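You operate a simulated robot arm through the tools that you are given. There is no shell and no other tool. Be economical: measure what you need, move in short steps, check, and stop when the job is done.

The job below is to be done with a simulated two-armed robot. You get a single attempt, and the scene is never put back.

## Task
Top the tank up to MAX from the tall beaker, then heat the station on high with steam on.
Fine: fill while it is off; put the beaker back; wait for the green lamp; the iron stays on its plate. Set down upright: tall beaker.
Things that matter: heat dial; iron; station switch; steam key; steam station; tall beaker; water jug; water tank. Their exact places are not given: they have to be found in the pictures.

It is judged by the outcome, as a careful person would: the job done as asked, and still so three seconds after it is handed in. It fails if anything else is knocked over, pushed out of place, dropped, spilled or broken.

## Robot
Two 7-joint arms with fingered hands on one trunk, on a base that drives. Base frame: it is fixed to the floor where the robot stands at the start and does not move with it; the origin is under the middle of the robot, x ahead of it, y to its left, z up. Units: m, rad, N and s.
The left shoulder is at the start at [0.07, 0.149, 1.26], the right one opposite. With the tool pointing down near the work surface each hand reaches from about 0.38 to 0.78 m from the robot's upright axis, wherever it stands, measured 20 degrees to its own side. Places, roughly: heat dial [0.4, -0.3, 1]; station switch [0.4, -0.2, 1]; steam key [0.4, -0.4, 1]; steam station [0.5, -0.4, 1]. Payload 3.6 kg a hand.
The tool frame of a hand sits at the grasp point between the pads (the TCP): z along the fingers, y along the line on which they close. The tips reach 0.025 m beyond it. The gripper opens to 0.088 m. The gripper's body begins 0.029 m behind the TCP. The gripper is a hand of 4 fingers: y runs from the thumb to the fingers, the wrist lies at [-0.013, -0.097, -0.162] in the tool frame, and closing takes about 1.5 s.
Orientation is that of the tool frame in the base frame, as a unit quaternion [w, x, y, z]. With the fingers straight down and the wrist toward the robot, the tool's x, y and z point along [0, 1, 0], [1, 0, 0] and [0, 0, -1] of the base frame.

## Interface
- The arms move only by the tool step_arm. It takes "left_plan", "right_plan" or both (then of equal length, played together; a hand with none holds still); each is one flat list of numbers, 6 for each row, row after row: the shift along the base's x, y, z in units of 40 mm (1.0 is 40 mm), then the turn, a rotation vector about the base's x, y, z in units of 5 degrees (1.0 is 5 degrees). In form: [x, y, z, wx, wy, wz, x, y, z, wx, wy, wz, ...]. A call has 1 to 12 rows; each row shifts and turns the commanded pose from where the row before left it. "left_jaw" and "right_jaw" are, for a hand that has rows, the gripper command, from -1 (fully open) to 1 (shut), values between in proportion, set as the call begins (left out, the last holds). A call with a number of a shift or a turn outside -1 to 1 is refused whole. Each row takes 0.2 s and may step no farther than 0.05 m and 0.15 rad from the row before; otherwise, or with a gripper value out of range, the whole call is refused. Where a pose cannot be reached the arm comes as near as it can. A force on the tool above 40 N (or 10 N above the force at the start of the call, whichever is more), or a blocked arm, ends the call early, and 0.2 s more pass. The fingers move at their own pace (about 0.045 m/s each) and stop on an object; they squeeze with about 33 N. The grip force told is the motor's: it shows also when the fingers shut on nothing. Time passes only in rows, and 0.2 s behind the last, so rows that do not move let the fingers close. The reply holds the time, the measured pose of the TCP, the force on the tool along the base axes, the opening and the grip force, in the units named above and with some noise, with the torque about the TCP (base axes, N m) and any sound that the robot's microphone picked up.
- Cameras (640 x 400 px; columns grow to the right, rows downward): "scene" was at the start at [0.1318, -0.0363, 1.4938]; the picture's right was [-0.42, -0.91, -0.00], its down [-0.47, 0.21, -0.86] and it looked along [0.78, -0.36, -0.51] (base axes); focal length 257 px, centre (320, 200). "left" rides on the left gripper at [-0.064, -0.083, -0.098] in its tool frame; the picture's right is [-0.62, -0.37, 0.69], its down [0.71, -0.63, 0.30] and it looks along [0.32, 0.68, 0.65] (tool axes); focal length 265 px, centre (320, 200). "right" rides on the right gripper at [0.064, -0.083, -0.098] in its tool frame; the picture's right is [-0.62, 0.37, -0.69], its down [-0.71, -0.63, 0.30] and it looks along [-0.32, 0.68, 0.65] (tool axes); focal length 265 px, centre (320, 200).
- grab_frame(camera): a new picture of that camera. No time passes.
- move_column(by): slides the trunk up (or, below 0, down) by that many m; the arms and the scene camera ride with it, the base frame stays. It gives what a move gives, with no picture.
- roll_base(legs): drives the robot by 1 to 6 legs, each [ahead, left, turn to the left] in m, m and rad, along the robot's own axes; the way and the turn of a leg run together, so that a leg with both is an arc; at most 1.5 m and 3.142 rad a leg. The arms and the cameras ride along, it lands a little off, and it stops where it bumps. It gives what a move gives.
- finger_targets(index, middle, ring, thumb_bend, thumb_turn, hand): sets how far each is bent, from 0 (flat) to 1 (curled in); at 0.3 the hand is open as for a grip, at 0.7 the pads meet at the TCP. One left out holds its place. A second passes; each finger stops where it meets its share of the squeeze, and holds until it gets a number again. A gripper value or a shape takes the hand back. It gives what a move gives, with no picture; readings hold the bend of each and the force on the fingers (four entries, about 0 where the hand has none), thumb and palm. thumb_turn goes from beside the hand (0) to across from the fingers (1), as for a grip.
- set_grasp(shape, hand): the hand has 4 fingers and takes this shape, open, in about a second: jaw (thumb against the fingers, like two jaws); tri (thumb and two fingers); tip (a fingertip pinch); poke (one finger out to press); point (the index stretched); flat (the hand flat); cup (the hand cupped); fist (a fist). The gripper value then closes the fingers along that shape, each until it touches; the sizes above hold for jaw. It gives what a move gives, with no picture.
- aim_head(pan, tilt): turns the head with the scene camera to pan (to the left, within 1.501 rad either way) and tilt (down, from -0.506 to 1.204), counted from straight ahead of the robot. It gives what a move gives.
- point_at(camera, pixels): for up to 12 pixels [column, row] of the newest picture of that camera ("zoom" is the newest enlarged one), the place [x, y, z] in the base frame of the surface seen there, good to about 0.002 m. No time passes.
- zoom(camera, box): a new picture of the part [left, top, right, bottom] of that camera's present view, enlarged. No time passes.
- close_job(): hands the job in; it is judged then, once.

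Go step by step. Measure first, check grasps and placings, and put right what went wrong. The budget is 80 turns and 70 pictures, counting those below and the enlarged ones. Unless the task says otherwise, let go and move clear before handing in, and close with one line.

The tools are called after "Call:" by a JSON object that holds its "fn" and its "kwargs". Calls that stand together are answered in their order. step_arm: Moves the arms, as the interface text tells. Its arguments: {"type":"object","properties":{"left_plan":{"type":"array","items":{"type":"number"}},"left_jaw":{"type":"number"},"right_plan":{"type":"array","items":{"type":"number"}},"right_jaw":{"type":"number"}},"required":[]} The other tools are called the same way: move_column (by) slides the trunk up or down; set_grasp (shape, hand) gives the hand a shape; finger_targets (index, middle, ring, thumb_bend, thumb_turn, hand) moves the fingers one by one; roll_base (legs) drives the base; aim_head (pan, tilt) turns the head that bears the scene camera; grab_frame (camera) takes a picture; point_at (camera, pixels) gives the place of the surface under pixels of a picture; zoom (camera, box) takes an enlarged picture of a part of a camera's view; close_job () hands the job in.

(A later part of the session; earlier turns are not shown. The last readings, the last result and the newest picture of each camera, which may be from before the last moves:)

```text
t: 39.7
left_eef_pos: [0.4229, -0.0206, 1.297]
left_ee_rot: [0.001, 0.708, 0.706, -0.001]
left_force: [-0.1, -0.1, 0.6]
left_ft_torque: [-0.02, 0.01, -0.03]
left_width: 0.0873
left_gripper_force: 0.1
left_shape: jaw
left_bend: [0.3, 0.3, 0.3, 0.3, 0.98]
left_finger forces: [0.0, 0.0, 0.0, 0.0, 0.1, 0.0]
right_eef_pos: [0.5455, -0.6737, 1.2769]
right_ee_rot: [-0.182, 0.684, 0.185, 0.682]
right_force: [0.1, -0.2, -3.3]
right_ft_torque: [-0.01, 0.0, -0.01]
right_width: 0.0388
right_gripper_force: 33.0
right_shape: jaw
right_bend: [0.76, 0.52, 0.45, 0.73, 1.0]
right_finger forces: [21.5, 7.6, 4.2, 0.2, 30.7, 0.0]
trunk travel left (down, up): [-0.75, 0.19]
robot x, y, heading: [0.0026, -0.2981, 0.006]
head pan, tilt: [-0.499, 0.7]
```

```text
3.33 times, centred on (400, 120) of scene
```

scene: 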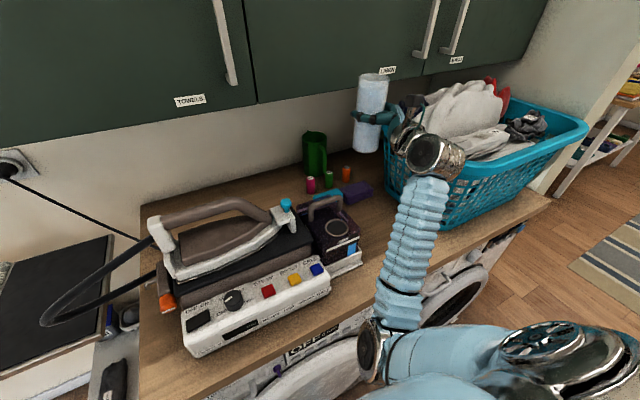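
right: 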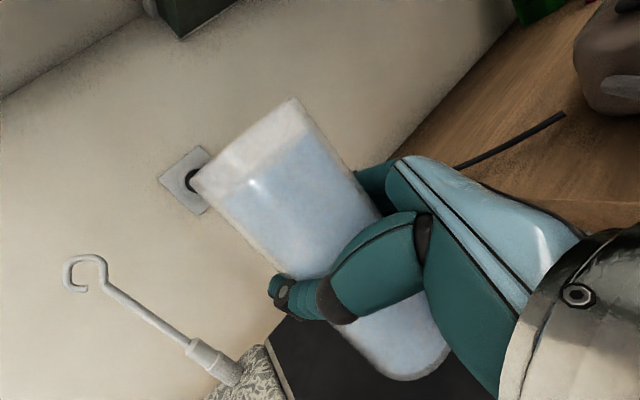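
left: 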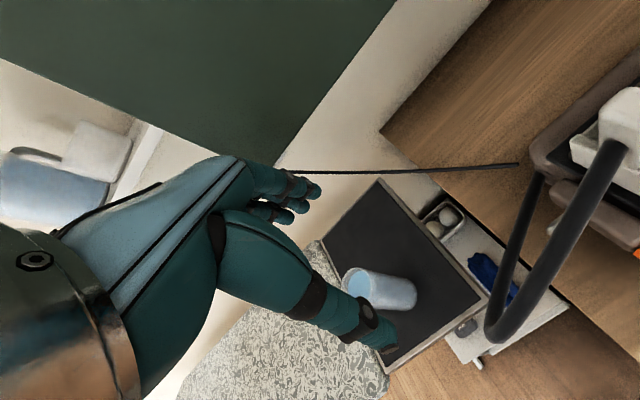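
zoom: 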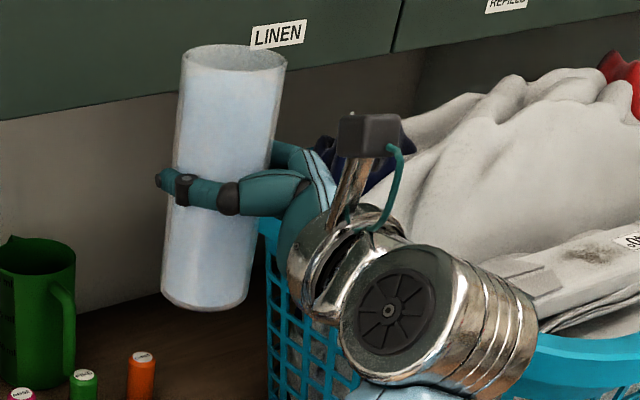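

The rim is about 66 mm above the TCP, and the hole centre is (0.488,-0.577) at z≈1.026. A pour along the finger direction, over the tank's front edge, looks best. I'll first rehearse that wrist motion with the empty left arm in mirror image, to see whether joint limits allow it.

Call:
{"fn": "step_arm", "kwargs": {"left_plan": [0.1, 0, 0.1, 0, 0, 1, 0.1, 0, 0.1, 0, 0, 1, 0.1, 0, 0.1, 0, 0, 1, 0.1, 0, 0, 0, 0, 1, 0.1, 0, 0, 0, 0, 1, 0.1, 0, 0, 0, 0, 1, 0.1, 0, 0, 0, 0, 1, 0.1, 0, 0, 0, 0, 1, 0.1, 0, 0, 0, 0, 1, 0.1, 0, 0, 0, 0, 1, 0.1, 0, 0, 0, 0, 1, 0.1, 0, 0, 0, 0, 1]}}

Call:
{"fn": "step_arm", "kwargs": {"left_plan": [0, 0, 0, -0.5, -0.866, 0, 0, 0, 0, -0.5, -0.866, 0, 0, 0, 0, -0.5, -0.866, 0, 0, 0, 0, -0.5, -0.866, 0, 0, 0, 0, -0.5, -0.866, 0, 0, 0, 0, -0.5, -0.866, 0, 0, 0, 0, -0.5, -0.866, 0, 0, 0, 0, -0.5, -0.866, 0, 0, 0, 0, -0.5, -0.866, 0, 0, 0, 0, -0.5, -0.866, 0]}}

```text
t: 42.3
left_eef_pos: [0.4698, -0.0227, 1.3104]
left_ee_rot: [0.0, 0.26, 0.966, 0.0]
left_force: [0.0, -0.8, 0.4]
left_ft_torque: [-0.01, -0.04, 0.01]
left_width: 0.0879
left_gripper_force: 0.0
left_shape: jaw
left_bend: [0.3, 0.3, 0.3, 0.3, 0.98]
left_finger forces: [0.0, 0.1, 0.0, 0.1, 0.0, 0.1]
right_eef_pos: [0.5441, -0.677, 1.2763]
right_ee_rot: [-0.183, 0.684, 0.184, 0.682]
right_force: [0.3, 0.4, -3.6]
right_ft_torque: [-0.05, -0.01, 0.01]
right_width: 0.039
right_gripper_force: 32.9
right_shape: jaw
right_bend: [0.76, 0.52, 0.46, 0.73, 1.0]
right_finger forces: [21.5, 7.6, 4.2, 0.1, 30.5, 0.1]
trunk travel left (down, up): [-0.75, 0.19]
robot x, y, heading: [0.0007, -0.296, 0.0]
head pan, tilt: [-0.499, 0.7]
```

```text
t: 44.5
left_eef_pos: [0.4701, -0.0236, 1.3101]
left_ee_rot: [0.409, 0.235, 0.875, -0.11]
left_force: [0.3, 0.0, 0.9]
left_ft_torque: [0.0, 0.04, -0.02]
left_width: 0.088
left_gripper_force: 0.0
left_shape: jaw
left_bend: [0.3, 0.3, 0.3, 0.3, 0.98]
left_finger forces: [0.0, 0.0, 0.0, 0.0, 0.0, 0.1]
right_eef_pos: [0.5442, -0.6756, 1.2778]
right_ee_rot: [-0.182, 0.683, 0.185, 0.683]
right_force: [-0.3, -0.6, -3.7]
right_ft_torque: [-0.03, 0.01, 0.0]
right_width: 0.0389
right_gripper_force: 33.1
right_shape: jaw
right_bend: [0.76, 0.52, 0.46, 0.73, 1.0]
right_finger forces: [21.5, 7.7, 4.2, 0.0, 30.4, 0.0]
trunk travel left (down, up): [-0.75, 0.19]
robot x, y, heading: [0.0018, -0.2958, 0.003]
head pan, tilt: [-0.499, 0.7]
```

The rehearsal works so far, with exact orientations at rel (0.47,0.27). I'll finish the last 40°.

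Call:
{"fn": "step_arm", "kwargs": {"left_plan": [0, 0, 0, -0.5, -0.866, 0, 0, 0, 0, -0.5, -0.866, 0, 0, 0, 0, -0.5, -0.866, 0, 0, 0, 0, -0.5, -0.866, 0, 0, 0, 0, -0.5, -0.866, 0, 0, 0, 0, -0.5, -0.866, 0, 0, 0, 0, -0.5, -0.866, 0, 0, 0, 0, -0.5, -0.866, 0]}}

```text
t: 46.3
left_eef_pos: [0.4922, -0.015, 1.3192]
left_ee_rot: [0.676, 0.183, 0.69, -0.181]
left_force: [-0.1, 0.4, -0.6]
left_ft_torque: [-0.03, 0.0, 0.03]
left_width: 0.0874
left_gripper_force: 0.0
left_shape: jaw
left_bend: [0.3, 0.3, 0.3, 0.3, 0.98]
left_finger forces: [0.0, 0.1, 0.0, 0.1, 0.0, 0.0]
left hand out of reach, approached as far as the arm can: row 4, 5, 6, 7
right_eef_pos: [0.5446, -0.6752, 1.2763]
right_ee_rot: [-0.182, 0.684, 0.186, 0.682]
right_force: [-0.6, -0.3, -3.0]
right_ft_torque: [0.02, -0.01, -0.03]
right_width: 0.0388
right_gripper_force: 33.7
right_shape: jaw
right_bend: [0.76, 0.52, 0.46, 0.73, 1.0]
right_finger forces: [21.5, 7.5, 4.2, 0.0, 30.4, 0.1]
trunk travel left (down, up): [-0.75, 0.19]
robot x, y, heading: [-0.0012, -0.2974, 0.004]
head pan, tilt: [-0.499, 0.7]
```

The mirror move is fine apart from a reach limit when too close to the body, so I'll back off 0.11 m and shift 0.05 m left. That puts the pour in a good zone.

Call:
{"fn": "roll_base", "kwargs": {"legs": [[-0.11, 0.05, 0]]}}

Call:
{"fn": "grab_frame", "kwargs": {"camera": "scene"}}

```text
t: 48.4
left_eef_pos: [0.3871, 0.0312, 1.3178]
left_ee_rot: [0.675, 0.184, 0.691, -0.18]
left_force: [-0.4, 0.1, -0.3]
left_ft_torque: [0.01, 0.0, 0.0]
left_width: 0.0879
left_gripper_force: 0.0
left_shape: jaw
left_bend: [0.3, 0.3, 0.3, 0.3, 0.98]
left_finger forces: [0.1, 0.0, 0.0, 0.0, 0.1, 0.0]
right_eef_pos: [0.4383, -0.6301, 1.2753]
right_ee_rot: [-0.183, 0.683, 0.183, 0.683]
right_force: [0.8, -0.8, -2.6]
right_ft_torque: [0.03, -0.03, -0.01]
right_width: 0.0388
right_gripper_force: 32.7
right_shape: jaw
right_bend: [0.76, 0.52, 0.46, 0.73, 1.0]
right_finger forces: [21.6, 7.6, 4.4, 0.1, 30.3, 0.1]
trunk travel left (down, up): [-0.75, 0.19]
robot x, y, heading: [-0.1088, -0.2452, 0.002]
head pan, tilt: [-0.499, 0.7]
```

```text
43 pictures are left
```

scene: 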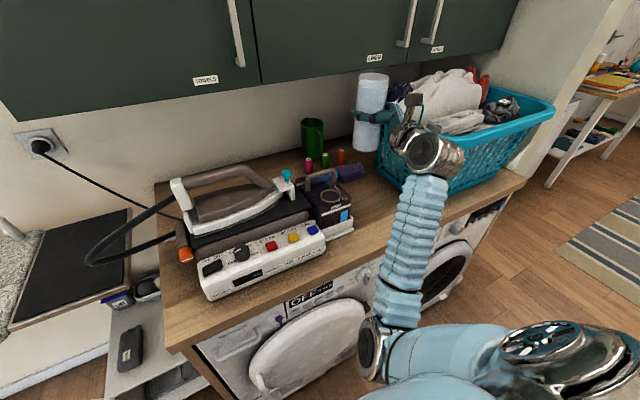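

The gauge at (344,215) is visible. I'll measure the rim accurately before pouring.

Call:
{"fn": "zoom", "kwargs": {"camera": "scene", "box": [335, 60, 415, 160]}}

Call:
{"fn": "point_at", "kwargs": {"camera": "scene", "pixels": [[359, 80], [364, 80], [370, 80], [376, 80], [382, 80], [387, 80], [355, 145], [362, 147], [370, 148], [376, 148], [364, 72], [382, 73]]}}

```text
4.00 times, centred on (375, 110) of scene
```

zoom: 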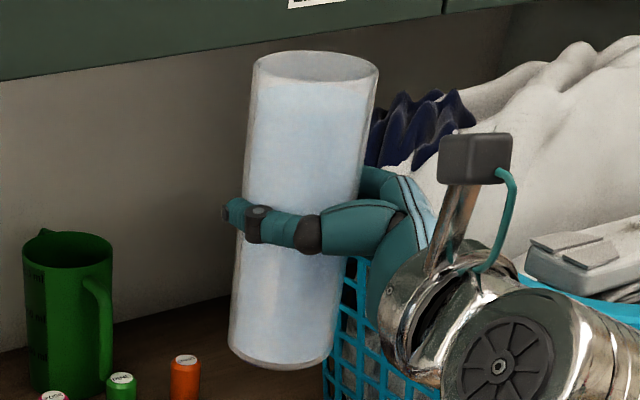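

```text
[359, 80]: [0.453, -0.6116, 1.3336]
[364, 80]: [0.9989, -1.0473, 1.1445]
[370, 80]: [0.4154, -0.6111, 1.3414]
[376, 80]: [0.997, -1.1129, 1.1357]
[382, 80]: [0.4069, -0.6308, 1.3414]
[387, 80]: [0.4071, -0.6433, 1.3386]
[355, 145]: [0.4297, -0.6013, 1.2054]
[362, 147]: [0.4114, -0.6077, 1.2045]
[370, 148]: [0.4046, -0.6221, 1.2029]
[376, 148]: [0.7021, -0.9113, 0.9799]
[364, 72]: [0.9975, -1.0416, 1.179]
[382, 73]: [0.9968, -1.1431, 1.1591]
```

The rim centre sits (-2,-7) mm from the TCP, so I'll correct for that. I'll descend to the pre-pour pose with an 18° tilt, which is still below the spill angle.

Call:
{"fn": "step_arm", "kwargs": {"right_plan": [0, 0.125, -0.6, -0.45, 0.78, 0, 0, 0.125, -0.9, -0.45, 0.78, 0, 0, 0.125, -0.9, -0.45, 0.78, 0, 0, 0.125, -0.9, -0.45, 0.78, 0, 0, 0.125, -0.9, 0, 0, 0, 0, 0.125, -0.7, 0, 0, 0]}}

Call:
{"fn": "zoom", "kwargs": {"camera": "scene", "box": [270, 130, 430, 250]}}

```text
t: 49.8
left_eef_pos: [0.3852, 0.034, 1.318]
left_ee_rot: [0.676, 0.183, 0.691, -0.181]
left_force: [0.4, 0.3, -0.3]
left_ft_torque: [0.01, 0.01, 0.02]
left_width: 0.0876
left_gripper_force: 0.1
left_shape: jaw
left_bend: [0.3, 0.3, 0.3, 0.3, 0.98]
left_finger forces: [0.0, 0.1, 0.1, 0.0, 0.0, 0.0]
right_eef_pos: [0.4381, -0.6153, 1.0985]
right_ee_rot: [-0.119, 0.783, 0.225, 0.568]
right_force: [-0.2, 0.0, -3.5]
right_ft_torque: [0.02, -0.06, 0.03]
right_width: 0.0387
right_gripper_force: 32.9
right_shape: jaw
right_bend: [0.76, 0.53, 0.46, 0.73, 1.0]
right_finger forces: [21.6, 7.6, 4.6, 0.0, 30.7, 0.0]
trunk travel left (down, up): [-0.75, 0.19]
robot x, y, heading: [-0.1088, -0.2494, 0.002]
head pan, tilt: [-0.499, 0.7]
```

```text
3.33 times, centred on (350, 190) of scene
```

zoom: 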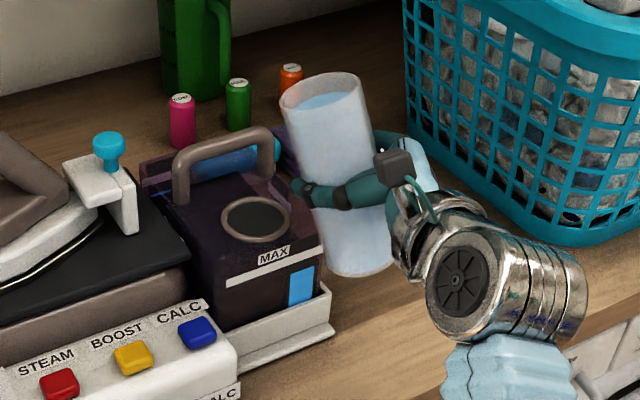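

Call:
{"fn": "point_at", "kwargs": {"camera": "zoom", "pixels": [[282, 102], [300, 78], [325, 74], [350, 75], [360, 86], [345, 104], [310, 115], [325, 100], [255, 197], [230, 235], [290, 215], [255, 238]]}}

```text
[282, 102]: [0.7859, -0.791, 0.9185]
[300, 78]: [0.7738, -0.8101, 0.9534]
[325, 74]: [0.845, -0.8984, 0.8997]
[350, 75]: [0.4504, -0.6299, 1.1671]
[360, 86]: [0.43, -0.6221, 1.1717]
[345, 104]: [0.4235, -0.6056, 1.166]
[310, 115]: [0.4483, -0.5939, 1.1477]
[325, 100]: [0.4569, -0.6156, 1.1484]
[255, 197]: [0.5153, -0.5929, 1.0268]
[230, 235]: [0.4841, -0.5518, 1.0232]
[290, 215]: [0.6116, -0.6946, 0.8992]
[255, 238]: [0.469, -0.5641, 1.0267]
```

The predicted lip agrees with the measurement. I'll move over the hole (centre 0.490,-0.577) and tilt to about 30° to begin the pour.

Call:
{"fn": "step_arm", "kwargs": {"right_plan": [0, 0.19, -0.45, 0, 0, 0, 0, 0.19, -0.45, 0, 0, 0, -0.075, -0.04, -0.07, -0.4, 0.693, 0, -0.075, -0.04, -0.07, -0.4, 0.693, 0, -0.075, -0.04, -0.07, -0.4, 0.693, 0, 0, 0, 0, 0, 0, 0, 0, 0, 0, 0, 0, 0]}}

Call:
{"fn": "zoom", "kwargs": {"camera": "scene", "box": [270, 130, 430, 250]}}

```text
t: 51.4
left_eef_pos: [0.3847, 0.0347, 1.3178]
left_ee_rot: [0.676, 0.184, 0.691, -0.18]
left_force: [0.0, 0.5, -0.2]
left_ft_torque: [0.0, 0.02, 0.02]
left_width: 0.0879
left_gripper_force: 0.1
left_shape: jaw
left_bend: [0.3, 0.3, 0.3, 0.3, 0.98]
left_finger forces: [0.0, 0.1, 0.0, 0.1, 0.0, 0.0]
right_eef_pos: [0.426, -0.6069, 1.0473]
right_ee_rot: [-0.089, 0.843, 0.246, 0.47]
right_force: [0.3, 0.6, -3.3]
right_ft_torque: [0.05, -0.02, 0.04]
right_width: 0.0389
right_gripper_force: 33.8
right_shape: jaw
right_bend: [0.76, 0.53, 0.46, 0.73, 1.0]
right_finger forces: [21.7, 7.7, 4.6, 0.0, 30.7, 0.0]
trunk travel left (down, up): [-0.75, 0.19]
robot x, y, heading: [-0.1104, -0.2479, 0.003]
head pan, tilt: [-0.499, 0.7]
```

```text
3.33 times, centred on (350, 190) of scene
```

zoom: 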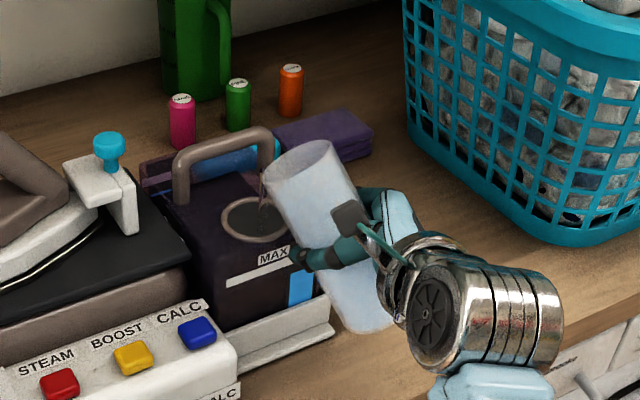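

A stream is visible at (262,190) in the zoom, heading for the hole. I'll look closer.

Call:
{"fn": "zoom", "kwargs": {"camera": "scene", "box": [315, 155, 365, 215]}}

```text
6.67 times, centred on (340, 185) of scene
```

zoom: 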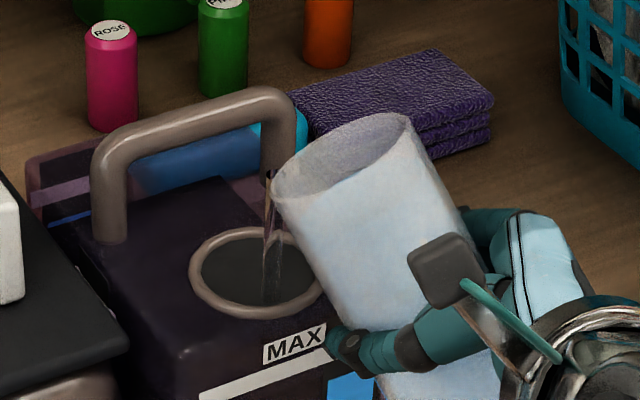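

The stream enters mid-hole with no spill. I'll tilt on to about 45° about the lip and check the gauge.

Call:
{"fn": "step_arm", "kwargs": {"right_plan": [-0.055, -0.03, 0.04, -0.45, 0.78, 0, -0.055, -0.03, 0.04, -0.45, 0.78, 0, -0.055, -0.03, 0.04, -0.45, 0.78, 0, 0, 0, 0, 0, 0, 0, 0, 0, 0, 0, 0, 0, 0, 0, 0, 0, 0, 0]}}

Call:
{"fn": "zoom", "kwargs": {"camera": "scene", "box": [310, 155, 380, 235]}}

```text
t: 52.8
left_eef_pos: [0.3848, 0.0339, 1.3173]
left_ee_rot: [0.675, 0.183, 0.691, -0.181]
left_force: [0.0, 0.8, 0.5]
left_ft_torque: [-0.03, 0.0, -0.01]
left_width: 0.0879
left_gripper_force: 0.0
left_shape: jaw
left_bend: [0.3, 0.3, 0.3, 0.3, 0.98]
left_finger forces: [0.0, 0.1, 0.0, 0.0, 0.1, 0.0]
right_eef_pos: [0.4136, -0.6039, 1.044]
right_ee_rot: [-0.072, 0.894, 0.252, 0.365]
right_force: [-0.2, 0.2, -3.0]
right_ft_torque: [0.06, -0.03, -0.01]
right_width: 0.0388
right_gripper_force: 32.9
right_shape: jaw
right_bend: [0.76, 0.53, 0.46, 0.73, 1.0]
right_finger forces: [21.7, 7.8, 4.7, 0.1, 31.0, 0.1]
trunk travel left (down, up): [-0.75, 0.19]
robot x, y, heading: [-0.1115, -0.2462, 0.002]
head pan, tilt: [-0.499, 0.7]
```

```text
5.00 times, centred on (345, 195) of scene
```

zoom: 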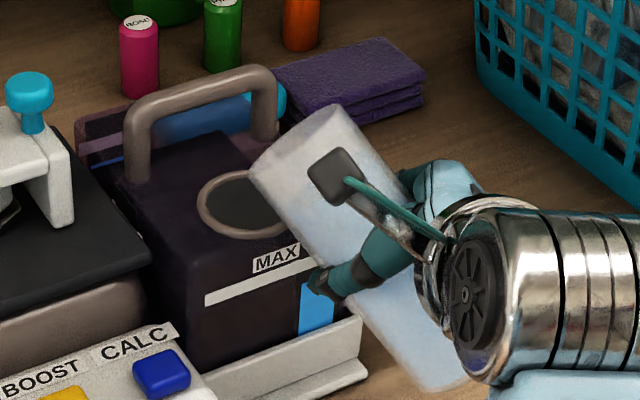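

Call:
{"fn": "point_at", "kwargs": {"camera": "zoom", "pixels": [[305, 283], [308, 287], [312, 300], [303, 278], [260, 285], [302, 262], [330, 310], [318, 120], [255, 170], [290, 215]]}}

Call:
{"fn": "zoom", "kwargs": {"camera": "scene", "box": [345, 195, 385, 225]}}

```text
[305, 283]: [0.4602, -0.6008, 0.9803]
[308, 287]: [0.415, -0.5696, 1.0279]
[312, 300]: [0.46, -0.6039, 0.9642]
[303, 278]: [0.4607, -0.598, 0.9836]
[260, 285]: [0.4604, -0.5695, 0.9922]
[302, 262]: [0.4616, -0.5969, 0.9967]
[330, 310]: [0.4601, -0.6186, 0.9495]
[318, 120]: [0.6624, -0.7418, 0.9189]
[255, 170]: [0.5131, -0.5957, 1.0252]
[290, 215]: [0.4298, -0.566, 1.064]
```

```text
13.33 times, centred on (365, 210) of scene
```

zoom: 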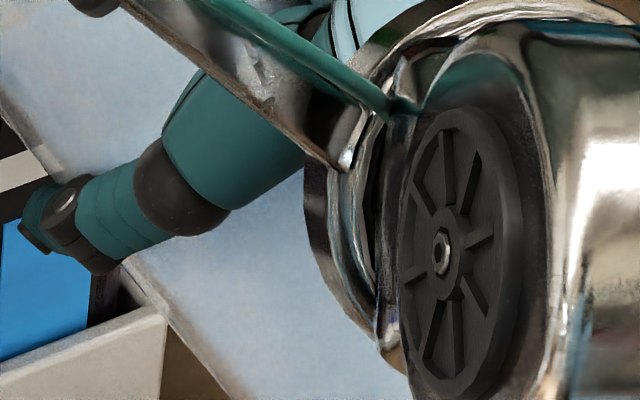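

Call:
{"fn": "zoom", "kwargs": {"camera": "scene", "box": [352, 200, 384, 224]}}

Call:
{"fn": "zoom", "kwargs": {"camera": "scene", "box": [345, 203, 385, 233]}}

```text
16.00 times, centred on (368, 212) of scene
```

zoom: 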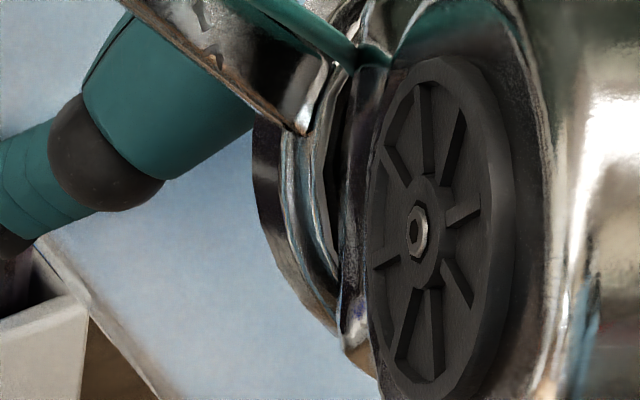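

```text
13.33 times, centred on (365, 218) of scene
```

zoom: 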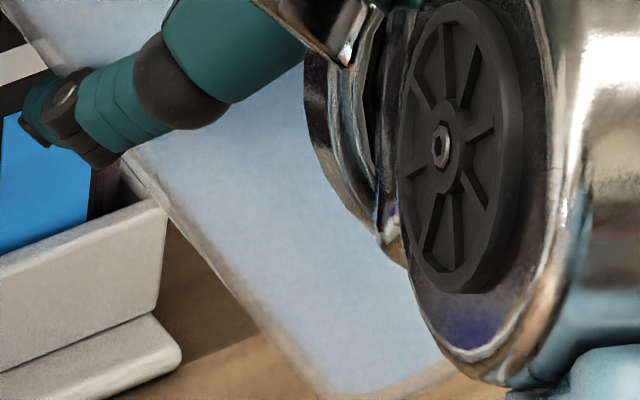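

Call:
{"fn": "point_at", "kwargs": {"camera": "zoom", "pixels": [[4, 110], [4, 122], [12, 113], [15, 60], [10, 78], [5, 240], [80, 200]]}}

```text
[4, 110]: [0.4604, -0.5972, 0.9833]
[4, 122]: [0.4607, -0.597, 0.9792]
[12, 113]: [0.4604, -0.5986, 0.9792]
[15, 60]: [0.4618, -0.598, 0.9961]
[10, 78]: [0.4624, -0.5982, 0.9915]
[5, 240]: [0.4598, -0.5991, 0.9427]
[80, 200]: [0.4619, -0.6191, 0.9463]
```

The gauge rose from about 0.975 to 0.981, and MAX is at about 0.993. I'll tilt to about 58° while re-centring the lip.

Call:
{"fn": "step_arm", "kwargs": {"right_plan": [0.02, -0.07, 0.15, -0.4, 0.693, 0, 0.02, -0.07, 0.15, -0.4, 0.693, 0, 0.02, -0.07, 0.15, -0.4, 0.693, 0, 0, 0, 0, 0, 0, 0, 0, 0, 0, 0, 0, 0, 0, 0, 0, 0, 0, 0]}}

Call:
{"fn": "zoom", "kwargs": {"camera": "scene", "box": [318, 165, 378, 225]}}

```text
t: 54.1
left_eef_pos: [0.3851, 0.0344, 1.3178]
left_ee_rot: [0.676, 0.183, 0.69, -0.181]
left_force: [0.0, 0.3, 0.2]
left_ft_torque: [0.02, -0.01, 0.03]
left_width: 0.0877
left_gripper_force: 0.1
left_shape: jaw
left_bend: [0.3, 0.3, 0.3, 0.3, 0.98]
left_finger forces: [0.1, 0.0, 0.0, 0.1, 0.0, 0.0]
right_eef_pos: [0.4214, -0.5987, 1.0613]
right_ee_rot: [-0.075, 0.922, 0.249, 0.286]
right_force: [0.8, 0.1, -2.6]
right_ft_torque: [0.02, -0.04, 0.02]
right_width: 0.0388
right_gripper_force: 33.0
right_shape: jaw
right_bend: [0.76, 0.53, 0.46, 0.73, 1.0]
right_finger forces: [21.9, 7.8, 4.8, 0.1, 30.9, 0.1]
trunk travel left (down, up): [-0.75, 0.19]
robot x, y, heading: [-0.1074, -0.2467, -0.0]
head pan, tilt: [-0.499, 0.7]
```

```text
6.67 times, centred on (348, 195) of scene
```

zoom: 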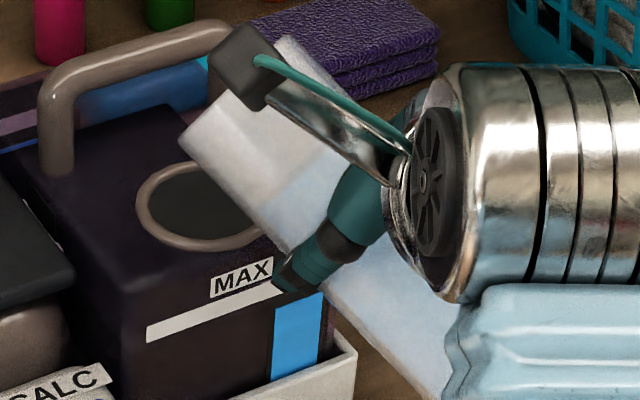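

Call:
{"fn": "point_at", "kwargs": {"camera": "zoom", "pixels": [[284, 303], [284, 309], [305, 297], [305, 303], [275, 288], [200, 150], [215, 165]]}}

Call:
{"fn": "step_arm", "kwargs": {"right_plan": [-0.05, -0.25, 0, 0, 0, 0, 0, 0, 0, 0, 0, 0]}}

```text
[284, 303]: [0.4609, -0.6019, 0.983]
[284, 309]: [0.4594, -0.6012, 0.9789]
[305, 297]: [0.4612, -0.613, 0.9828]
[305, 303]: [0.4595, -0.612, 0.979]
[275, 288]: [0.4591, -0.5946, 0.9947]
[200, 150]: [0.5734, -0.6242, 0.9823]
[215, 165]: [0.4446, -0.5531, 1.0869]
```

```text
t: 54.8
left_eef_pos: [0.3845, 0.0344, 1.3178]
left_ee_rot: [0.677, 0.184, 0.69, -0.181]
left_force: [0.1, 0.0, -0.3]
left_ft_torque: [0.03, 0.01, -0.01]
left_width: 0.0877
left_gripper_force: 0.1
left_shape: jaw
left_bend: [0.3, 0.3, 0.3, 0.3, 0.98]
left_finger forces: [0.1, 0.0, 0.0, 0.1, 0.0, 0.0]
right_eef_pos: [0.4186, -0.607, 1.0602]
right_ee_rot: [-0.077, 0.922, 0.249, 0.286]
right_force: [-0.2, 0.5, -2.0]
right_ft_torque: [0.02, -0.06, -0.01]
right_width: 0.0388
right_gripper_force: 33.8
right_shape: jaw
right_bend: [0.76, 0.53, 0.46, 0.73, 1.0]
right_finger forces: [22.0, 7.9, 4.7, 0.0, 30.9, 0.1]
trunk travel left (down, up): [-0.75, 0.19]
robot x, y, heading: [-0.1049, -0.2478, 0.005]
head pan, tilt: [-0.499, 0.7]
```

Call:
{"fn": "zoom", "kwargs": {"camera": "scene", "box": [318, 170, 368, 225]}}

```text
7.27 times, centred on (343, 198) of scene
```

zoom: 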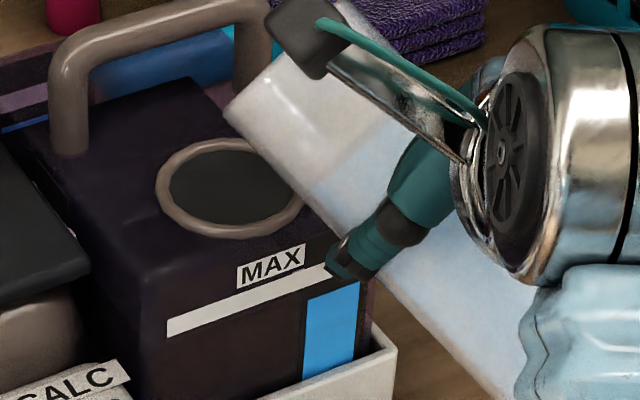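

Call:
{"fn": "point_at", "kwargs": {"camera": "zoom", "pixels": [[315, 293], [315, 298], [315, 303], [335, 287], [335, 293], [335, 298], [352, 282], [352, 287], [320, 285], [320, 270], [210, 322]]}}

```text
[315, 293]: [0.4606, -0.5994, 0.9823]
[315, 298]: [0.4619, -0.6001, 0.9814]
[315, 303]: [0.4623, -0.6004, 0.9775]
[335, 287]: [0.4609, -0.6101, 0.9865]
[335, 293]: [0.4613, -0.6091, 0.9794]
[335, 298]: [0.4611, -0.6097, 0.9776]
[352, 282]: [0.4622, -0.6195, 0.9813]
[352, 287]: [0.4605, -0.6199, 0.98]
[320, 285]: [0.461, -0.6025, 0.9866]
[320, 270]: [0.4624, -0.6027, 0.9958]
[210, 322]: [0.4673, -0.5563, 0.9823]
```

The gauge reads about 0.981 and no stream runs at 55°, so more tilt is needed. I'll go to about 65°.

Call:
{"fn": "step_arm", "kwargs": {"right_plan": [-0.02, -0.06, 0.13, -0.475, 0.823, 0, -0.02, -0.06, 0.13, -0.475, 0.823, 0]}}

Call:
{"fn": "zoom", "kwargs": {"camera": "scene", "box": [318, 170, 368, 225]}}

```text
t: 55.4
left_eef_pos: [0.3854, 0.0342, 1.3183]
left_ee_rot: [0.676, 0.183, 0.691, -0.181]
left_force: [0.7, -0.1, -0.5]
left_ft_torque: [0.01, 0.03, 0.05]
left_width: 0.0876
left_gripper_force: 0.0
left_shape: jaw
left_bend: [0.3, 0.3, 0.3, 0.3, 0.98]
left_finger forces: [0.1, 0.0, 0.1, 0.0, 0.0, 0.0]
right_eef_pos: [0.4185, -0.6126, 1.0694]
right_ee_rot: [-0.056, 0.943, 0.254, 0.207]
right_force: [0.4, -0.6, -2.8]
right_ft_torque: [0.01, -0.03, 0.03]
right_width: 0.0385
right_gripper_force: 33.1
right_shape: jaw
right_bend: [0.76, 0.53, 0.46, 0.73, 1.0]
right_finger forces: [21.9, 7.8, 4.5, 0.0, 30.9, 0.0]
trunk travel left (down, up): [-0.75, 0.19]
robot x, y, heading: [-0.1113, -0.2451, 0.003]
head pan, tilt: [-0.499, 0.7]
```

```text
7.27 times, centred on (343, 198) of scene
```

zoom: 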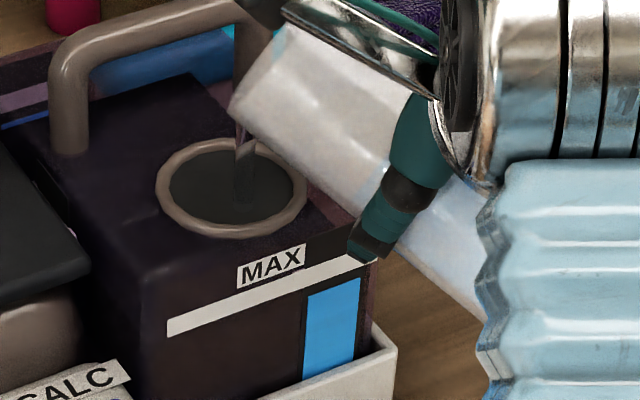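

The stream is going cleanly into the hole at (243,180). I'll hold until it settles and then re-read the gauge.

Call:
{"fn": "step_arm", "kwargs": {"right_plan": [0, 0, 0, 0, 0, 0, 0, 0, 0, 0, 0, 0, 0, 0, 0, 0, 0, 0]}}

Call:
{"fn": "zoom", "kwargs": {"camera": "scene", "box": [318, 170, 368, 225]}}

Call:
{"fn": "point_at", "kwargs": {"camera": "zoom", "pixels": [[335, 265], [335, 270], [335, 275], [335, 280], [335, 285], [335, 290], [335, 295], [350, 275], [350, 280], [350, 285]]}}

```text
t: 56.1
left_eef_pos: [0.3842, 0.0335, 1.3191]
left_ee_rot: [0.676, 0.183, 0.691, -0.181]
left_force: [0.4, -0.9, 0.7]
left_ft_torque: [0.0, 0.03, 0.0]
left_width: 0.0876
left_gripper_force: 0.1
left_shape: jaw
left_bend: [0.3, 0.3, 0.3, 0.3, 0.98]
left_finger forces: [0.1, 0.1, 0.1, 0.0, 0.0, 0.1]
right_eef_pos: [0.4186, -0.6121, 1.0709]
right_ee_rot: [-0.056, 0.943, 0.255, 0.207]
right_force: [-0.4, 0.4, -2.2]
right_ft_torque: [0.03, -0.03, 0.01]
right_width: 0.0388
right_gripper_force: 33.6
right_shape: jaw
right_bend: [0.76, 0.53, 0.46, 0.73, 1.0]
right_finger forces: [21.9, 7.7, 4.6, 0.1, 30.8, 0.0]
trunk travel left (down, up): [-0.75, 0.19]
robot x, y, heading: [-0.1099, -0.2467, 0.0]
head pan, tilt: [-0.499, 0.7]
```

```text
7.27 times, centred on (343, 198) of scene
```

zoom: 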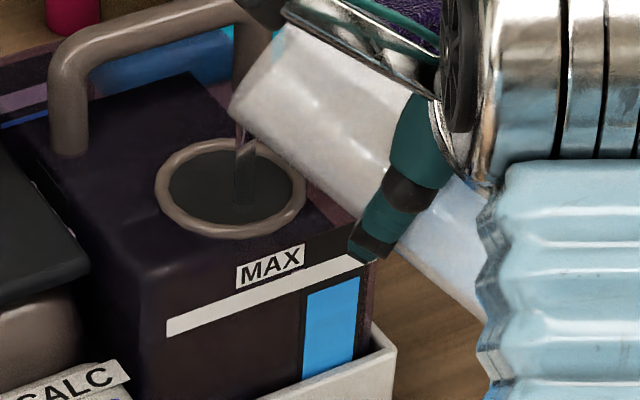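

```text
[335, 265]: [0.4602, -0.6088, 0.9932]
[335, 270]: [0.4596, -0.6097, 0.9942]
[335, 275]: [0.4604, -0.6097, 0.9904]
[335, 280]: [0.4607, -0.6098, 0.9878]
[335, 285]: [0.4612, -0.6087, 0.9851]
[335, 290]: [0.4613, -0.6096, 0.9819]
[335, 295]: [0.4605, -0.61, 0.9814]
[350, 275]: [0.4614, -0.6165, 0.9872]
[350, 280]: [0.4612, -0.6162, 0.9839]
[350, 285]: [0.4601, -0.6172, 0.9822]
```

The level is now about 0.985 and still flowing slowly. I'll hold longer.

Call:
{"fn": "step_arm", "kwargs": {"right_plan": [0, 0, 0, 0, 0, 0, 0, 0, 0, 0, 0, 0, 0, 0, 0, 0, 0, 0, 0, 0, 0, 0, 0, 0, 0, 0, 0, 0, 0, 0, 0, 0, 0, 0, 0, 0, 0, 0, 0, 0, 0, 0, 0, 0, 0, 0, 0, 0]}}

Call:
{"fn": "zoom", "kwargs": {"camera": "scene", "box": [318, 170, 368, 225]}}

```text
t: 58.0
left_eef_pos: [0.3835, 0.0339, 1.318]
left_ee_rot: [0.676, 0.184, 0.691, -0.181]
left_force: [0.1, -0.2, 0.4]
left_ft_torque: [0.02, 0.02, -0.01]
left_width: 0.0881
left_gripper_force: 0.0
left_shape: jaw
left_bend: [0.3, 0.3, 0.3, 0.3, 0.98]
left_finger forces: [0.0, 0.0, 0.0, 0.0, 0.0, 0.1]
right_eef_pos: [0.4185, -0.6118, 1.0696]
right_ee_rot: [-0.055, 0.943, 0.255, 0.208]
right_force: [-0.4, 0.3, -2.6]
right_ft_torque: [0.05, -0.03, -0.05]
right_width: 0.0387
right_gripper_force: 33.0
right_shape: jaw
right_bend: [0.76, 0.53, 0.46, 0.73, 1.0]
right_finger forces: [21.9, 7.7, 4.6, 0.1, 30.9, 0.0]
trunk travel left (down, up): [-0.75, 0.19]
robot x, y, heading: [-0.1082, -0.2467, 0.004]
head pan, tilt: [-0.499, 0.7]
```

```text
7.27 times, centred on (343, 198) of scene
```

zoom: 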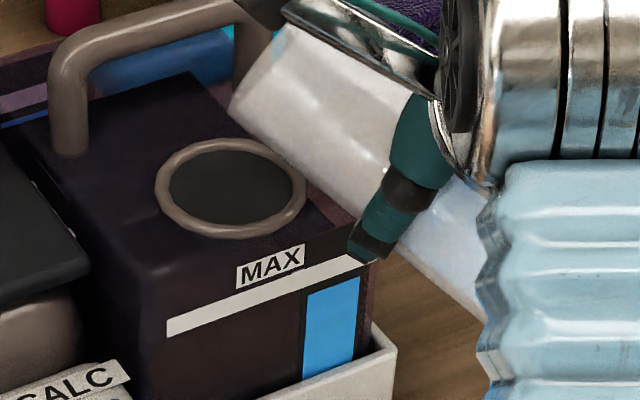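

The stream has stopped with the level at about 0.985. I'll tilt 5° more and let it settle.

Call:
{"fn": "step_arm", "kwargs": {"right_plan": [-0.03, -0.02, 0.15, -0.5, 0.866, 0, 0, 0, 0, 0, 0, 0, 0, 0, 0, 0, 0, 0, 0, 0, 0, 0, 0, 0, 0, 0, 0, 0, 0, 0, 0, 0, 0, 0, 0, 0, 0, 0, 0, 0, 0, 0, 0, 0, 0, 0, 0, 0, 0, 0, 0, 0, 0, 0]}}

Call:
{"fn": "zoom", "kwargs": {"camera": "scene", "box": [318, 170, 368, 225]}}

Call:
{"fn": "point_at", "kwargs": {"camera": "zoom", "pixels": [[335, 265], [335, 270], [335, 274], [335, 277], [335, 280], [335, 283], [335, 286]]}}

```text
t: 60.0
left_eef_pos: [0.3848, 0.0337, 1.3183]
left_ee_rot: [0.677, 0.183, 0.69, -0.18]
left_force: [0.5, -0.3, -0.7]
left_ft_torque: [0.02, 0.02, 0.01]
left_width: 0.0875
left_gripper_force: 0.0
left_shape: jaw
left_bend: [0.3, 0.3, 0.3, 0.3, 0.98]
left_finger forces: [0.0, 0.0, 0.0, 0.1, 0.0, 0.1]
right_eef_pos: [0.4167, -0.6139, 1.0754]
right_ee_rot: [-0.045, 0.951, 0.256, 0.166]
right_force: [-0.3, -1.1, -2.8]
right_ft_torque: [0.0, -0.03, -0.03]
right_width: 0.0389
right_gripper_force: 33.2
right_shape: jaw
right_bend: [0.76, 0.53, 0.46, 0.73, 1.0]
right_finger forces: [21.8, 7.7, 4.5, 0.1, 30.7, 0.1]
trunk travel left (down, up): [-0.75, 0.19]
robot x, y, heading: [-0.1129, -0.2453, 0.004]
head pan, tilt: [-0.499, 0.7]
```

```text
7.27 times, centred on (343, 198) of scene
```

zoom: 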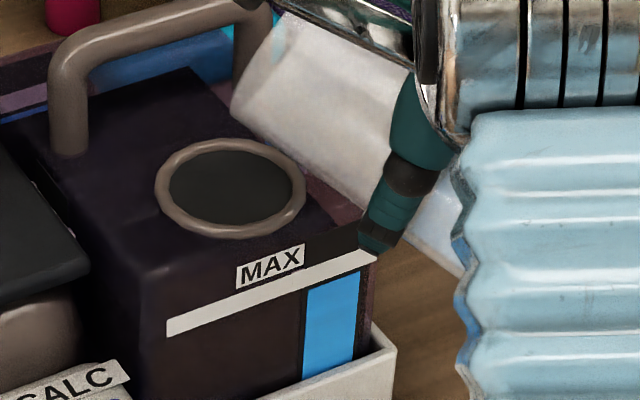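

```text
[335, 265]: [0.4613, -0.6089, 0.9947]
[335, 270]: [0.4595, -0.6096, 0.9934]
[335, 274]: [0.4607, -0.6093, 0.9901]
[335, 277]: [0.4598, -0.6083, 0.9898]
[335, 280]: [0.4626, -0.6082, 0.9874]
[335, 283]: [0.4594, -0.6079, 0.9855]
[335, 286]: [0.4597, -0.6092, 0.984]
```

The level is about 0.988 and MAX is centred near 0.993. I'll tilt another 4.5°.

Call:
{"fn": "step_arm", "kwargs": {"right_plan": [0, 0, 0.17, -0.45, 0.78, 0, 0, 0, 0, 0, 0, 0, 0, 0, 0, 0, 0, 0, 0, 0, 0, 0, 0, 0, 0, 0, 0, 0, 0, 0, 0, 0, 0, 0, 0, 0, 0, 0, 0, 0, 0, 0, 0, 0, 0, 0, 0, 0, 0, 0, 0, 0, 0, 0]}}

Call:
{"fn": "zoom", "kwargs": {"camera": "scene", "box": [318, 170, 368, 225]}}

Call:
{"fn": "point_at", "kwargs": {"camera": "zoom", "pixels": [[335, 257], [335, 261], [335, 265], [335, 270], [335, 274], [335, 277], [335, 280]]}}

```text
t: 62.0
left_eef_pos: [0.3838, 0.0338, 1.3191]
left_ee_rot: [0.676, 0.184, 0.69, -0.181]
left_force: [-0.2, 0.1, 0.1]
left_ft_torque: [0.02, 0.02, -0.01]
left_width: 0.0879
left_gripper_force: 0.0
left_shape: jaw
left_bend: [0.3, 0.3, 0.3, 0.3, 0.98]
left_finger forces: [0.0, 0.0, 0.1, 0.1, 0.0, 0.0]
right_eef_pos: [0.4162, -0.6135, 1.083]
right_ee_rot: [-0.035, 0.957, 0.259, 0.129]
right_force: [0.3, 0.4, -2.2]
right_ft_torque: [0.04, -0.01, 0.01]
right_width: 0.0389
right_gripper_force: 33.5
right_shape: jaw
right_bend: [0.76, 0.53, 0.47, 0.73, 1.0]
right_finger forces: [22.0, 7.5, 4.4, 0.0, 30.7, 0.0]
trunk travel left (down, up): [-0.75, 0.19]
robot x, y, heading: [-0.1107, -0.2446, -0.004]
head pan, tilt: [-0.499, 0.7]
```

```text
7.27 times, centred on (343, 198) of scene
```

zoom: 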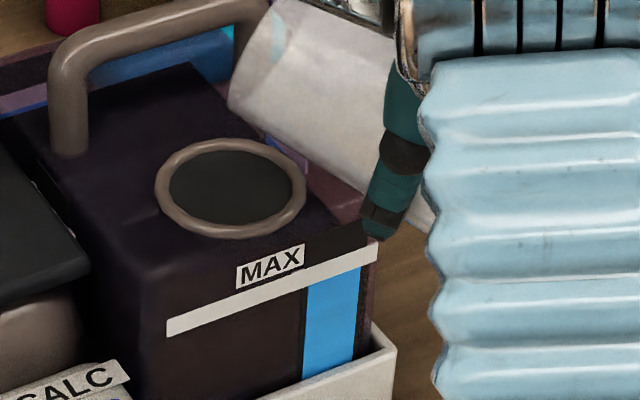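

```text
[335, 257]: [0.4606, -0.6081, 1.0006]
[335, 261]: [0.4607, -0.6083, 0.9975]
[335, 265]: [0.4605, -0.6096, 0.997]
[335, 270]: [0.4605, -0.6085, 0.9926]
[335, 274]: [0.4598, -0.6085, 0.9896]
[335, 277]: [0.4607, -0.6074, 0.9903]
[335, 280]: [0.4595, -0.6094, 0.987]
```

The blue top now nearly touches the lower edge of the MAX line at row 272. I'll add a small 3° for the last 2–3 mm.

Call:
{"fn": "step_arm", "kwargs": {"right_plan": [0, 0, 0.11, -0.3, 0.52, 0, 0, 0, 0, 0, 0, 0, 0, 0, 0, 0, 0, 0, 0, 0, 0, 0, 0, 0, 0, 0, 0, 0, 0, 0, 0, 0, 0, 0, 0, 0, 0, 0, 0, 0, 0, 0, 0, 0, 0, 0, 0, 0]}}

Call:
{"fn": "zoom", "kwargs": {"camera": "scene", "box": [334, 195, 354, 220]}}

```text
t: 63.8
left_eef_pos: [0.3839, 0.0335, 1.3183]
left_ee_rot: [0.676, 0.184, 0.691, -0.18]
left_force: [0.2, -0.4, -0.3]
left_ft_torque: [0.02, -0.01, -0.01]
left_width: 0.0878
left_gripper_force: 0.1
left_shape: jaw
left_bend: [0.3, 0.3, 0.3, 0.3, 0.98]
left_finger forces: [0.0, 0.1, 0.0, 0.0, 0.1, 0.1]
right_eef_pos: [0.4173, -0.6138, 1.0867]
right_ee_rot: [-0.029, 0.96, 0.259, 0.105]
right_force: [0.2, 0.7, -1.6]
right_ft_torque: [0.05, -0.04, -0.02]
right_width: 0.0387
right_gripper_force: 32.9
right_shape: jaw
right_bend: [0.76, 0.53, 0.47, 0.73, 1.0]
right_finger forces: [22.0, 7.6, 4.3, 0.0, 30.6, 0.0]
trunk travel left (down, up): [-0.75, 0.19]
robot x, y, heading: [-0.1098, -0.2442, 0.001]
head pan, tilt: [-0.499, 0.7]
```

```text
16.00 times, centred on (344, 208) of scene
```

zoom: 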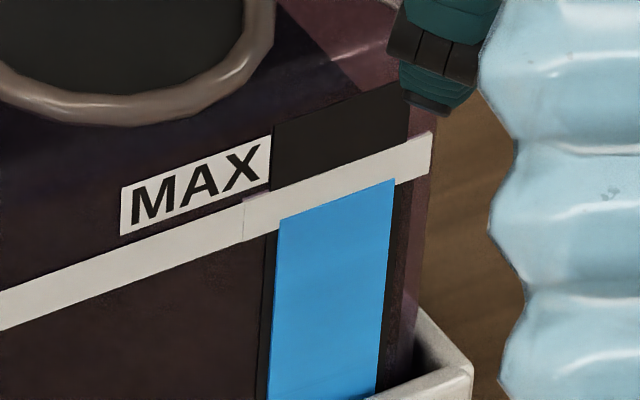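

The blue now overlaps the lower quarter of the MAX line. I'll add one last nudge of about 1.7°.

Call:
{"fn": "step_arm", "kwargs": {"right_plan": [0, 0, 0.06, -0.17, 0.294, 0, 0, 0, 0, 0, 0, 0, 0, 0, 0, 0, 0, 0, 0, 0, 0, 0, 0, 0, 0, 0, 0, 0, 0, 0, 0, 0, 0, 0, 0, 0, 0, 0, 0, 0, 0, 0, 0, 0, 0, 0, 0, 0]}}

Call:
{"fn": "zoom", "kwargs": {"camera": "scene", "box": [334, 195, 354, 220]}}

```text
t: 65.5
left_eef_pos: [0.3846, 0.0348, 1.3182]
left_ee_rot: [0.676, 0.183, 0.691, -0.18]
left_force: [0.1, 0.6, -0.1]
left_ft_torque: [0.01, 0.0, 0.0]
left_width: 0.088
left_gripper_force: 0.1
left_shape: jaw
left_bend: [0.3, 0.3, 0.3, 0.3, 0.98]
left_finger forces: [0.0, 0.0, 0.0, 0.1, 0.0, 0.0]
right_eef_pos: [0.4177, -0.6135, 1.0884]
right_ee_rot: [-0.025, 0.961, 0.258, 0.09]
right_force: [0.4, -0.2, -1.9]
right_ft_torque: [-0.01, -0.02, 0.03]
right_width: 0.0387
right_gripper_force: 33.0
right_shape: jaw
right_bend: [0.76, 0.53, 0.47, 0.73, 1.0]
right_finger forces: [22.0, 7.5, 4.2, 0.0, 30.6, 0.0]
trunk travel left (down, up): [-0.75, 0.19]
robot x, y, heading: [-0.1081, -0.2447, -0.001]
head pan, tilt: [-0.499, 0.7]
```

```text
16.00 times, centred on (344, 208) of scene
```

zoom: 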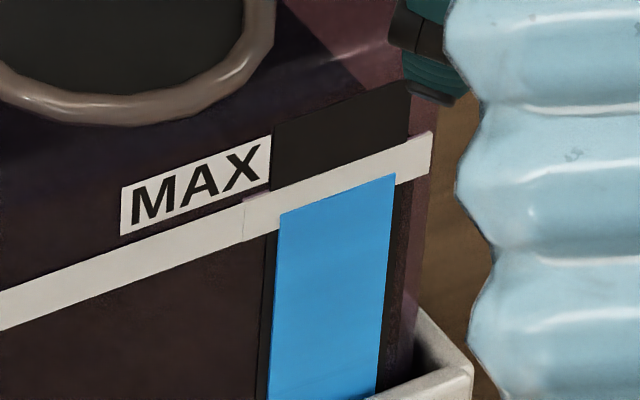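

The level now sits inside the MAX line, so filling is done. I'll tilt the beaker back upright while rising.

Call:
{"fn": "step_arm", "kwargs": {"right_plan": [0, 0, 0.2, 0.491, -0.851, 0, 0, 0, 0.2, 0.491, -0.851, 0, 0, 0, 0.2, 0.491, -0.851, 0, 0, 0, 0.3, 0.491, -0.851, 0, 0, 0, 0.3, 0.491, -0.851, 0, 0, 0, 0.3, 0.491, -0.851, 0, 0, 0, 0.3, 0.491, -0.851, 0, 0, 0, 0.3, 0.491, -0.851, 0]}}

Call:
{"fn": "step_arm", "kwargs": {"right_plan": [0.1, 0, 0.3, 0.491, -0.851, 0, 0.1, 0, 0.3, 0.491, -0.851, 0, 0.1, 0, 0.3, 0.491, -0.851, 0, 0.1, 0, 0.4, 0.491, -0.851, 0, 0.1, 0, 0.4, 0.491, -0.851, 0, 0.1, 0, 0.4, 0.491, -0.851, 0, 0.1, 0, 0.4, 0.491, -0.851, 0, 0.1, 0, 0.4, 0.491, -0.851, 0]}}

Call:
{"fn": "grab_frame", "kwargs": {"camera": "scene"}}

```text
t: 67.5
left_eef_pos: [0.3836, 0.0346, 1.3185]
left_ee_rot: [0.676, 0.183, 0.691, -0.18]
left_force: [0.1, 0.0, -0.6]
left_ft_torque: [0.03, 0.0, -0.01]
left_width: 0.0879
left_gripper_force: 0.0
left_shape: jaw
left_bend: [0.3, 0.3, 0.3, 0.3, 0.98]
left_finger forces: [0.0, 0.0, 0.0, 0.0, 0.1, 0.0]
right_eef_pos: [0.408, -0.6486, 1.1898]
right_ee_rot: [-0.046, 0.887, 0.234, 0.395]
right_force: [0.2, -0.4, -1.6]
right_ft_torque: [0.0, 0.02, 0.01]
right_width: 0.0388
right_gripper_force: 32.8
right_shape: jaw
right_bend: [0.76, 0.53, 0.47, 0.73, 1.0]
right_finger forces: [22.1, 7.5, 4.2, 0.1, 30.5, 0.1]
trunk travel left (down, up): [-0.75, 0.19]
robot x, y, heading: [-0.1106, -0.25, 0.004]
head pan, tilt: [-0.499, 0.7]
stopped in row 8 (right hand): the arm was blocked; the commanded pose is now the measured one
```

```text
t: 69.3
left_eef_pos: [0.3844, 0.0346, 1.3177]
left_ee_rot: [0.676, 0.183, 0.691, -0.18]
left_force: [0.2, 0.4, 0.4]
left_ft_torque: [0.0, 0.03, 0.02]
left_width: 0.0877
left_gripper_force: 0.1
left_shape: jaw
left_bend: [0.3, 0.3, 0.3, 0.3, 0.98]
left_finger forces: [0.0, 0.0, 0.0, 0.0, 0.1, 0.1]
right_eef_pos: [0.4329, -0.6625, 1.3169]
right_ee_rot: [-0.092, 0.72, 0.175, 0.666]
right_force: [0.0, -0.3, -0.5]
right_ft_torque: [0.02, -0.05, 0.01]
right_width: 0.0384
right_gripper_force: 33.2
right_shape: jaw
right_bend: [0.76, 0.53, 0.47, 0.74, 1.0]
right_finger forces: [22.0, 7.3, 4.0, 0.0, 30.3, 0.0]
trunk travel left (down, up): [-0.75, 0.19]
robot x, y, heading: [-0.1123, -0.2451, 0.001]
head pan, tilt: [-0.499, 0.7]
```

```text
25 pictures are left
```

scene: 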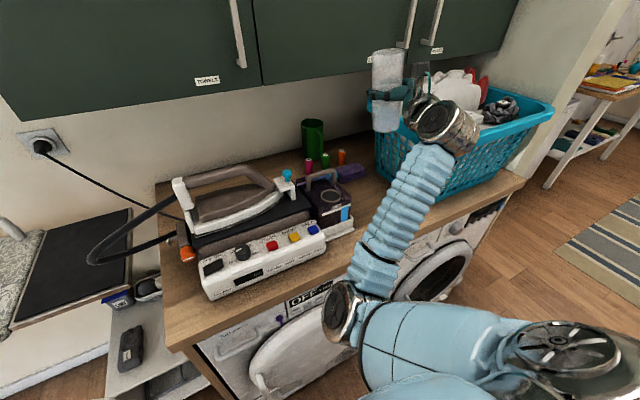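

The beaker is back near upright and no spill shows. I'll fix the remaining 8° of orientation, then drive back to the cart.

Call:
{"fn": "step_arm", "kwargs": {"right_plan": [0.1, 0.2, -0.3, 0.76, -0.25, 0.82, 0.1, 0.2, -0.3, 0.76, -0.25, 0.82, 0, 0, 0, 0, 0, 0]}}

Call:
{"fn": "roll_base", "kwargs": {"legs": [[0, 0.355, 0], [0, 0.355, 0], [0.11, 0, 0]]}}

Call:
{"fn": "aim_head", "kwargs": {"pan": -0.25, "tilt": 0.7}}

Call:
{"fn": "grab_frame", "kwargs": {"camera": "scene"}}

```text
t: 70.3
left_eef_pos: [0.3847, 0.0344, 1.3179]
left_ee_rot: [0.676, 0.183, 0.691, -0.181]
left_force: [0.7, 0.9, -0.4]
left_ft_torque: [0.04, 0.03, 0.01]
left_width: 0.0876
left_gripper_force: 0.2
left_shape: jaw
left_bend: [0.3, 0.3, 0.3, 0.3, 0.98]
left_finger forces: [0.1, 0.0, 0.0, 0.0, 0.1, 0.0]
right_eef_pos: [0.4348, -0.6602, 1.2994]
right_ee_rot: [-0.168, 0.685, 0.182, 0.685]
right_force: [-0.6, 0.4, -1.2]
right_ft_torque: [-0.02, 0.0, -0.01]
right_width: 0.0385
right_gripper_force: 33.0
right_shape: jaw
right_bend: [0.76, 0.53, 0.47, 0.74, 1.0]
right_finger forces: [22.2, 7.3, 4.0, 0.1, 30.2, 0.0]
trunk travel left (down, up): [-0.75, 0.19]
robot x, y, heading: [-0.1093, -0.242, 0.004]
head pan, tilt: [-0.499, 0.7]
stopped in row 3 (right hand): the arm was blocked; the commanded pose is now the measured one
```

```text
t: 81.8
left_eef_pos: [0.495, 0.7454, 1.318]
left_ee_rot: [0.676, 0.183, 0.69, -0.183]
left_force: [-0.2, 0.5, 0.0]
left_ft_torque: [0.03, 0.01, 0.02]
left_width: 0.0878
left_gripper_force: 0.0
left_shape: jaw
left_bend: [0.3, 0.3, 0.3, 0.3, 0.98]
left_finger forces: [0.0, 0.1, 0.0, 0.0, 0.1, 0.0]
right_eef_pos: [0.5442, 0.0511, 1.302]
right_ee_rot: [-0.166, 0.685, 0.182, 0.686]
right_force: [0.3, -0.2, -0.5]
right_ft_torque: [0.01, -0.01, -0.01]
right_width: 0.0388
right_gripper_force: 33.2
right_shape: jaw
right_bend: [0.76, 0.53, 0.48, 0.74, 1.0]
right_finger forces: [22.7, 7.3, 4.3, 0.0, 30.0, 0.1]
trunk travel left (down, up): [-0.75, 0.19]
robot x, y, heading: [0.0067, 0.4625, -0.007]
head pan, tilt: [-0.499, 0.7]
```

```text
t: 82.5
left_eef_pos: [0.4963, 0.7443, 1.3191]
left_ee_rot: [0.677, 0.184, 0.689, -0.182]
left_force: [-0.1, -0.8, -0.1]
left_ft_torque: [0.0, 0.02, 0.0]
left_width: 0.0877
left_gripper_force: 0.1
left_shape: jaw
left_bend: [0.3, 0.3, 0.3, 0.3, 0.98]
left_finger forces: [0.0, 0.0, 0.1, 0.1, 0.0, 0.0]
right_eef_pos: [0.544, 0.0485, 1.3016]
right_ee_rot: [-0.165, 0.685, 0.181, 0.686]
right_force: [-0.9, -0.1, -1.3]
right_ft_torque: [0.01, -0.01, 0.06]
right_width: 0.0385
right_gripper_force: 33.6
right_shape: jaw
right_bend: [0.76, 0.53, 0.48, 0.74, 1.0]
right_finger forces: [22.5, 7.3, 4.3, 0.0, 30.0, 0.1]
trunk travel left (down, up): [-0.75, 0.19]
robot x, y, heading: [0.0047, 0.462, -0.0]
head pan, tilt: [-0.25, 0.7]
```

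```text
24 pictures are left
```

scene: 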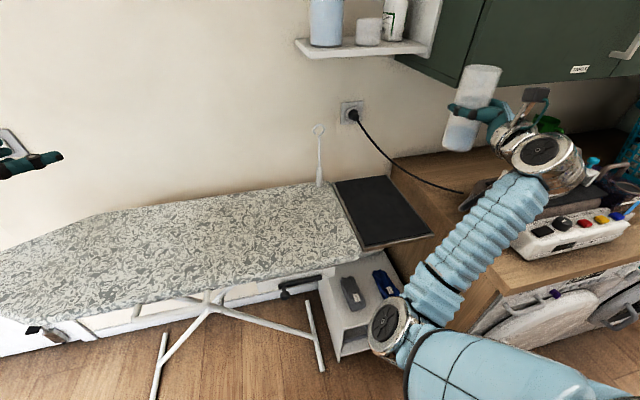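

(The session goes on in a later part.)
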